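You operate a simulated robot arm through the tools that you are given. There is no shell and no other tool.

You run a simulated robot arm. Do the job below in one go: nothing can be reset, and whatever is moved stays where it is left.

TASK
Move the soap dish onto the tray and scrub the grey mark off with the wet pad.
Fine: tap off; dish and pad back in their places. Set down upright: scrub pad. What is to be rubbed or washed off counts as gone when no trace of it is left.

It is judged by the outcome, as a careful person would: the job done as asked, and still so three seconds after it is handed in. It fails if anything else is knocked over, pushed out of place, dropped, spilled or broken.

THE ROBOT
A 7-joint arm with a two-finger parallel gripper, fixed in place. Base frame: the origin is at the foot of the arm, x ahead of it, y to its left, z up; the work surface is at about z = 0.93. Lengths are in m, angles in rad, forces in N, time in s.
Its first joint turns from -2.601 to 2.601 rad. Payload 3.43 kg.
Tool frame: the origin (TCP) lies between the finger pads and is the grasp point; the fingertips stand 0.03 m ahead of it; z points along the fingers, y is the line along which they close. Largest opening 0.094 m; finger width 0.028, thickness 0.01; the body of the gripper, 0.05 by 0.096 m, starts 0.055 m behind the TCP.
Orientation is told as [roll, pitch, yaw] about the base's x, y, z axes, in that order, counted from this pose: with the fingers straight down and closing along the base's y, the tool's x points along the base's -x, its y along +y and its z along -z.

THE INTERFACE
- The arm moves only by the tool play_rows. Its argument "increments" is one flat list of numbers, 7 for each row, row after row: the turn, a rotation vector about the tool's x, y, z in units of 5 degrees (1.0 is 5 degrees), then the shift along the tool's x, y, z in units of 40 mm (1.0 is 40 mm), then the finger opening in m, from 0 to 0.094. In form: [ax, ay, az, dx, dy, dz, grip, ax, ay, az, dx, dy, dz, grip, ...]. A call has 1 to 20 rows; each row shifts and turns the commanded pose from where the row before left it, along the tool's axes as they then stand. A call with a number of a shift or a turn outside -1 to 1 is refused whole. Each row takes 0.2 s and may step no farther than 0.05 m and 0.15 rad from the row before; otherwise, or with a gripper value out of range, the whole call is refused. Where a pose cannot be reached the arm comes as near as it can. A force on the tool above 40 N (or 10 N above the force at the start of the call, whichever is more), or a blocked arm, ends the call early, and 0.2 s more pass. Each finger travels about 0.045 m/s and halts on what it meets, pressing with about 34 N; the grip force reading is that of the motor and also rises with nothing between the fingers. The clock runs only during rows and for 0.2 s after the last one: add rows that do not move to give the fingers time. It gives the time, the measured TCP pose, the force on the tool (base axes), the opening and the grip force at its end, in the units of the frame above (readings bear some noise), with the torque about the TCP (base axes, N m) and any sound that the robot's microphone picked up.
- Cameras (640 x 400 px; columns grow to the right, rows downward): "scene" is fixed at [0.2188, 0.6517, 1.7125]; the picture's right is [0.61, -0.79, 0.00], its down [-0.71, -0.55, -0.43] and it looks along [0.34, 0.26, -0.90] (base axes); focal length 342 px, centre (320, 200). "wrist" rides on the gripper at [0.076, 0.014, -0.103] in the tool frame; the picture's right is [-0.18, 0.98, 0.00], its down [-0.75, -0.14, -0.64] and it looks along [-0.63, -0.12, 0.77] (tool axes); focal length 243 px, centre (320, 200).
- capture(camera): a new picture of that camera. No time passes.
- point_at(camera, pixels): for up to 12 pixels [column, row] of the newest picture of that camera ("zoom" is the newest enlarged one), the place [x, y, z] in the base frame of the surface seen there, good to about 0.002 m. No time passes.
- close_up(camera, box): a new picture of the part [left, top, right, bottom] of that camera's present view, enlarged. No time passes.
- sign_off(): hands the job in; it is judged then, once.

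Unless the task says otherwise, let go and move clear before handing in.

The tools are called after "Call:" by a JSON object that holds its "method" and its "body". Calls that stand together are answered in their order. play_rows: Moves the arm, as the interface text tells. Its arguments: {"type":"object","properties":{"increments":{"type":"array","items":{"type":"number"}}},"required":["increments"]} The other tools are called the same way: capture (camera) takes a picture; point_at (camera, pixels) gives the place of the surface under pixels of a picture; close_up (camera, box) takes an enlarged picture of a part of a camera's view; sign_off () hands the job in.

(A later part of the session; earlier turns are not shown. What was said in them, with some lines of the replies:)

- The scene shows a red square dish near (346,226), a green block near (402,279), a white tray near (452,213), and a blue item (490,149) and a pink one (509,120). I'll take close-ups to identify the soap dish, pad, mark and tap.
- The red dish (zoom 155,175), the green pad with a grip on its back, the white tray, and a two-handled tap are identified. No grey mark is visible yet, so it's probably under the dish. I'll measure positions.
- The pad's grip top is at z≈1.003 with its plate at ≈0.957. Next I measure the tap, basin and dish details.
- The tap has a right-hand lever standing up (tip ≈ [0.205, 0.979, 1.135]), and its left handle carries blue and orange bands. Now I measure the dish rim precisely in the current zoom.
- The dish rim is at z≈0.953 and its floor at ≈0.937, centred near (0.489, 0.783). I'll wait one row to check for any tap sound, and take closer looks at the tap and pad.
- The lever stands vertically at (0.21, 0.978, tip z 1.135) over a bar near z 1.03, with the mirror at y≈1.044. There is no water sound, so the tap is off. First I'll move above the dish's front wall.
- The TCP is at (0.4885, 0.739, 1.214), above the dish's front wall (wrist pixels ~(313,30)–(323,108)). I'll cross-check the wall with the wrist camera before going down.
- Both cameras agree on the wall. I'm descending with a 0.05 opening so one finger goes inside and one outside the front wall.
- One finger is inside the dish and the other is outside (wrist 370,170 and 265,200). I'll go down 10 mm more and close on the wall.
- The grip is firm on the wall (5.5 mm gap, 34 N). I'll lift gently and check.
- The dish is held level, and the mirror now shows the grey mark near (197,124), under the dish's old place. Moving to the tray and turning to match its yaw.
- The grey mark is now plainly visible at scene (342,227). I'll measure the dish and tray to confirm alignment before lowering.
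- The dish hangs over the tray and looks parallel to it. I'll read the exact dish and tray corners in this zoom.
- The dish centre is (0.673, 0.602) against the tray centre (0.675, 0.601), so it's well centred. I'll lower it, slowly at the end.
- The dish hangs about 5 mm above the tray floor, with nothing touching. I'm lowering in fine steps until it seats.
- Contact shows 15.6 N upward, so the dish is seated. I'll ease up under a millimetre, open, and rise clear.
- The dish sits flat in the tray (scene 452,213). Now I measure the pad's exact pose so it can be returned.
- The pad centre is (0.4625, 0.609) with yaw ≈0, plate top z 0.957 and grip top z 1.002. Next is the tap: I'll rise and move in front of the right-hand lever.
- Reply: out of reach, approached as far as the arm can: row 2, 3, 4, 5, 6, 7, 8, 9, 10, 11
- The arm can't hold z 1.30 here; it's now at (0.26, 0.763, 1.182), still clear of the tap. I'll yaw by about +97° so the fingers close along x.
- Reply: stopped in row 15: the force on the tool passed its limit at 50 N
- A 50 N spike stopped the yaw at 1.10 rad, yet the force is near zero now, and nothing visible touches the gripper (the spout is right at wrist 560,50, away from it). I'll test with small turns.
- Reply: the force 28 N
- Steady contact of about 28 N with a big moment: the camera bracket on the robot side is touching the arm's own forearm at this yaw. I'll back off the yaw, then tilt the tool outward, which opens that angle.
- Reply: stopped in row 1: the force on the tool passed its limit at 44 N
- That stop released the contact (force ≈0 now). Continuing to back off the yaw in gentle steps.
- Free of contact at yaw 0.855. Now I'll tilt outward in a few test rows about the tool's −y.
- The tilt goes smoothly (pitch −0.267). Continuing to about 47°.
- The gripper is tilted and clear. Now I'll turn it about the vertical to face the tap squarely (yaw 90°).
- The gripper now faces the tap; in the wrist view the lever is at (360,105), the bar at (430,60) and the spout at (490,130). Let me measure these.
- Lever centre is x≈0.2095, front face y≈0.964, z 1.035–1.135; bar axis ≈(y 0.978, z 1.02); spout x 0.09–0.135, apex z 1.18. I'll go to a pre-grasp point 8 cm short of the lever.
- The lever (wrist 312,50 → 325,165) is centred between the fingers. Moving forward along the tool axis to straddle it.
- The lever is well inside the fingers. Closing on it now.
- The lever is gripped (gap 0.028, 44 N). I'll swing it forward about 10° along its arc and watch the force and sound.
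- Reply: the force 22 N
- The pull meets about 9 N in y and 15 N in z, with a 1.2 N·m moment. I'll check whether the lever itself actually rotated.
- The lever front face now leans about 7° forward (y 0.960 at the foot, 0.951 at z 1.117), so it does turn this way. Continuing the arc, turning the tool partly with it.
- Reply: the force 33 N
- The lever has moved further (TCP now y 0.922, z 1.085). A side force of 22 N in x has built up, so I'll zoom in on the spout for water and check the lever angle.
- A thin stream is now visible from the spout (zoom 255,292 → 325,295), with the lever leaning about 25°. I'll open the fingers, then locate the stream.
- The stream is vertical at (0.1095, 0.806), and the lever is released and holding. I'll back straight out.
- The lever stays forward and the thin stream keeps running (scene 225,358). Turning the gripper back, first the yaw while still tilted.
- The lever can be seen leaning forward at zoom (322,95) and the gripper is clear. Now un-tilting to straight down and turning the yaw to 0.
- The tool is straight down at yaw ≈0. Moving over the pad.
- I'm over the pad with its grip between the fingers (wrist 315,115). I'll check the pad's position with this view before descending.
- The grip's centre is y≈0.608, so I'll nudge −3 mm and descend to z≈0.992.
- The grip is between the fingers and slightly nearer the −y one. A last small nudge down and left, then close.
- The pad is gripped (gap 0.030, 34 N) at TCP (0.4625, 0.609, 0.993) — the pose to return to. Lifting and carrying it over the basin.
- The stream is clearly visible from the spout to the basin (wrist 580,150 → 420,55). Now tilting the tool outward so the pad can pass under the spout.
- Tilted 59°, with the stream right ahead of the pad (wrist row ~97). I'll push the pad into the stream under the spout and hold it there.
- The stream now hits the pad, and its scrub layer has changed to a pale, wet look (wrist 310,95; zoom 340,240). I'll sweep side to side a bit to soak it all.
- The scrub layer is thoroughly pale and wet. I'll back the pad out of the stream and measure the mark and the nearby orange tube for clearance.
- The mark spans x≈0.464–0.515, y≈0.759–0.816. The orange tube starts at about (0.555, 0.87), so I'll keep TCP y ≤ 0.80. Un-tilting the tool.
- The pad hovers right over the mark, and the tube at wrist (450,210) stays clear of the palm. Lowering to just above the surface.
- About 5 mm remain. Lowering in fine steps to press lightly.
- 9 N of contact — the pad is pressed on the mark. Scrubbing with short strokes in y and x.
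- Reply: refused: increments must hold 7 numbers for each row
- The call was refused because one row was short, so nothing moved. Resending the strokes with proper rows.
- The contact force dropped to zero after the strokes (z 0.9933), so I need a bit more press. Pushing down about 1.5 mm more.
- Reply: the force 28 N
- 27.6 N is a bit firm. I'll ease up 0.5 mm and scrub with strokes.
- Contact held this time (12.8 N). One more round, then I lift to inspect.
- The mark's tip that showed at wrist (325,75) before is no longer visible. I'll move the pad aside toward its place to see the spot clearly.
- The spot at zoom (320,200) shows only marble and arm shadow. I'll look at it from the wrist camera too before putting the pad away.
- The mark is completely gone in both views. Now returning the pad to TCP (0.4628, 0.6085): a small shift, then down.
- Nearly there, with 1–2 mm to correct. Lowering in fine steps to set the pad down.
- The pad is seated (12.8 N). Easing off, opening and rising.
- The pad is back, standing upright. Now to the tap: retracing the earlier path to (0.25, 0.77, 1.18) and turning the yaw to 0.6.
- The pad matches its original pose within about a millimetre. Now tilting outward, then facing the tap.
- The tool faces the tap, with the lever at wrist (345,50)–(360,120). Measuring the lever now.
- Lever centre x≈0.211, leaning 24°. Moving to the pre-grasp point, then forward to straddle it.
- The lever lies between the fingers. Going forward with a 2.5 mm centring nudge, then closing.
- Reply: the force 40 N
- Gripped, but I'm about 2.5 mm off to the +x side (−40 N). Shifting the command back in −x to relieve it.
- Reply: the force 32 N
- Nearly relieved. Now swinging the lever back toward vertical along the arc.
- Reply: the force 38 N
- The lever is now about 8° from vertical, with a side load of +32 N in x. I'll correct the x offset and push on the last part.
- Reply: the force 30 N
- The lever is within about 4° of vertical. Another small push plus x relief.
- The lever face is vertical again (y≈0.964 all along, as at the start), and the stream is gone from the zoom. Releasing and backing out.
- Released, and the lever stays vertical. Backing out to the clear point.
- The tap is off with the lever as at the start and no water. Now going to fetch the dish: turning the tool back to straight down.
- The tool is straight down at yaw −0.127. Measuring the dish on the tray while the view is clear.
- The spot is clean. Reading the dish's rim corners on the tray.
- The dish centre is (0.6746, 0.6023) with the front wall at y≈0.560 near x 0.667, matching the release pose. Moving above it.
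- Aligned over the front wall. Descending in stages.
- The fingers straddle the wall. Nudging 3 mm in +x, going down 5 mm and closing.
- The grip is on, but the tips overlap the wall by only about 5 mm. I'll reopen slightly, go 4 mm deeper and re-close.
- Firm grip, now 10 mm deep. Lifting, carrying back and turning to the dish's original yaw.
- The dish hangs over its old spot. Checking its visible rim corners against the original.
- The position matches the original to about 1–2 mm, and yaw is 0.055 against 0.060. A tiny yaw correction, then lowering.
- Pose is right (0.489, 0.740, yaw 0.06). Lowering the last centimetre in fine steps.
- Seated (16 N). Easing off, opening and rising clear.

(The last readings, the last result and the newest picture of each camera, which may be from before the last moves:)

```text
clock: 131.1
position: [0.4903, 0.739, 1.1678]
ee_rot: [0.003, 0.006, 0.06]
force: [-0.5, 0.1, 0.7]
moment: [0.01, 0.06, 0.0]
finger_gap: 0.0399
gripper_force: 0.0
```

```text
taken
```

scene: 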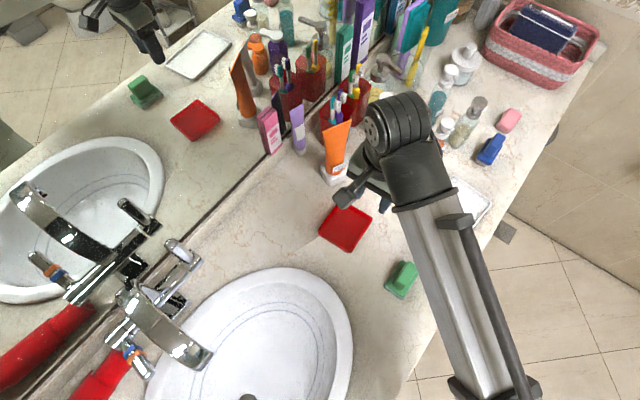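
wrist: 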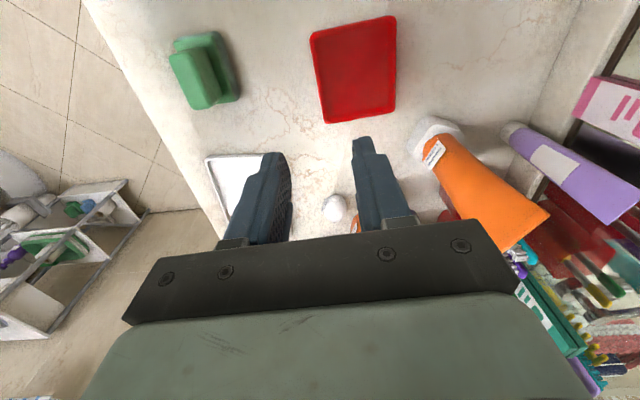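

The dish is down in its place. Moving the arm back to its starting pose, away from everything, for a final check.

Call:
{"method": "play_rows", "body": {"increments": [0, 0, 0.7, 0, 0, -0.5, 0.06, 0, 0, 0, 0, 0, -0.5, 0.06, 0, 0, 0, -0.875, -0.38, 0, 0.094, 0, 0, 0, -0.875, -0.38, 0, 0.094, 0, 0, 0, -0.875, -0.38, 0, 0.094, 0, 0, 0, -0.875, -0.38, 0, 0.094, 0, 0, 0, -0.875, -0.38, 0, 0.094, 0, 0, 0, -0.875, -0.38, 0, 0.094, 0, 0, 0, -0.875, -0.38, 0, 0.094, 0, 0, 0, -0.875, -0.38, 0, 0.094, 0, 0, 0, 0, 0, 0, 0.094]}}

Call:
{"method": "capture", "body": {"camera": "scene"}}

Call:
{"method": "close_up", "body": {"camera": "scene", "box": [310, 190, 385, 260]}}

Call:
{"method": "point_at", "body": {"camera": "zoom", "pixels": [[287, 62], [460, 170], [338, 352], [160, 236], [375, 115], [402, 262], [245, 298], [222, 150], [310, 200]]}}

```text
clock: 133.5
position: [0.7734, 0.615, 1.2081]
ee_rot: [0.002, 0.005, -0.001]
force: [-0.1, -1.1, 0.8]
moment: [0.01, -0.05, 0.0]
finger_gap: 0.0941
gripper_force: 0.1
```

```text
taken
```

scene: 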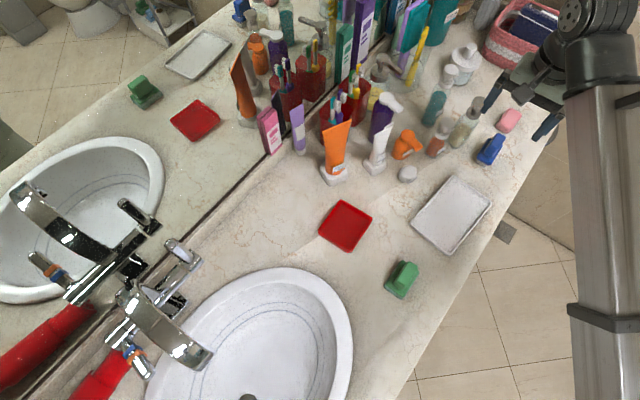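

```text
5.71 times, centred on (348, 225) of scene
```

zoom: 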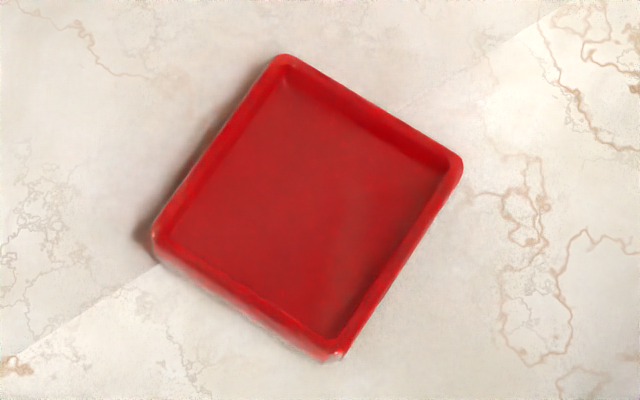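

```text
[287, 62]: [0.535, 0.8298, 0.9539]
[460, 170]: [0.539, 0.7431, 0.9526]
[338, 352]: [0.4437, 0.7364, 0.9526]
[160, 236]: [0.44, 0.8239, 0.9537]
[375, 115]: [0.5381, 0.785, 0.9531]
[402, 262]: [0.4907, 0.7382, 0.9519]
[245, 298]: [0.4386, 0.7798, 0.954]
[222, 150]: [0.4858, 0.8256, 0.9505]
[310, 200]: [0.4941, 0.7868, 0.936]
```

The dish is back within about 1 mm, the tap is off, the pad is upright in its place, and the tray is clear. One last look for drips or any shifted item before handing in.

Call:
{"method": "close_up", "body": {"camera": "scene", "box": [260, 160, 520, 320]}}

Call:
{"method": "close_up", "body": {"camera": "scene", "box": [90, 220, 360, 400]}}

Call:
{"method": "point_at", "body": {"camera": "scene", "pixels": [[452, 175], [490, 206], [447, 254], [411, 220]]}}

```text
2.46 times, centred on (390, 240) of scene
```

zoom: 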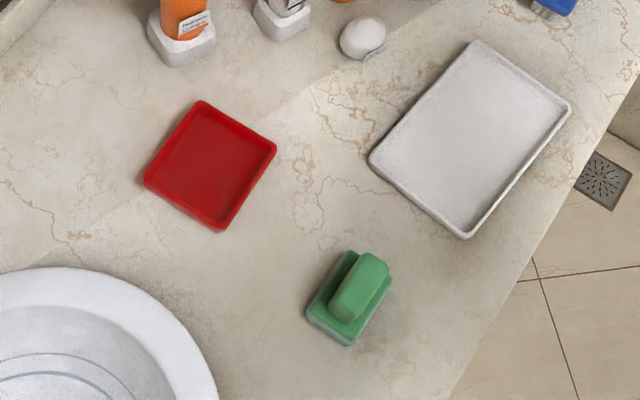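

```text
2.22 times, centred on (225, 310) of scene
```

zoom: 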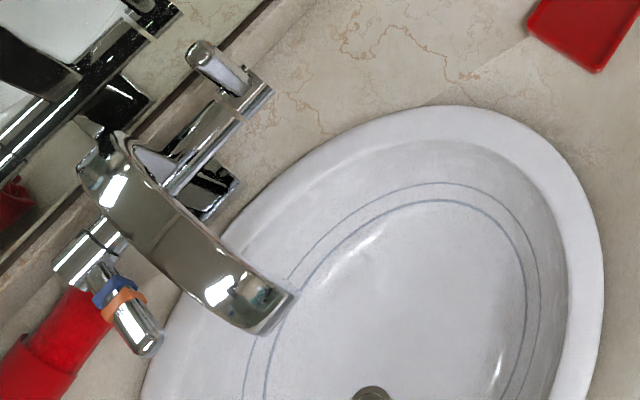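

```text
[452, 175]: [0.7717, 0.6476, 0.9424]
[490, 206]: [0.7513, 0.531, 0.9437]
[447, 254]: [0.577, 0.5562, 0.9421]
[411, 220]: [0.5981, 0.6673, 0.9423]
```

The counter is clean and dry, the tray hasn't moved, and the tap is off with no stream. The dish (zoom 210,165) and the upright pad (zoom 350,300) are in their places, so I'm handing in.

Call:
{"method": "sign_off", "body": {}}

```text
The job is handed in.
```

The grey mark is gone: no trace shows in the scene or wrist views. I have handed the job in.

- **Mark:** It was under the soap dish. I moved the dish onto the tray, wet the pad under the tap, and scrubbed until the marble was clean.
- **Dish:** I took "Fine" to mean the end state, so the dish is back in its original place, within about 1–2 mm, and not left on the tray.
- **Pad:** It is back in its place, upright, within about 2 mm. Its scrub layer is still wet.
- **Tap:** It is off. The lever is vertical as it was at the start, and no water is running.
- **Everything else:** The tray has not moved, no drips show on the counter, and the arm is clear. One turn on the way to the tap was stopped by the force limit, apparently when the camera bracket touched the arm's own forearm. It did not touch anything in the scene.
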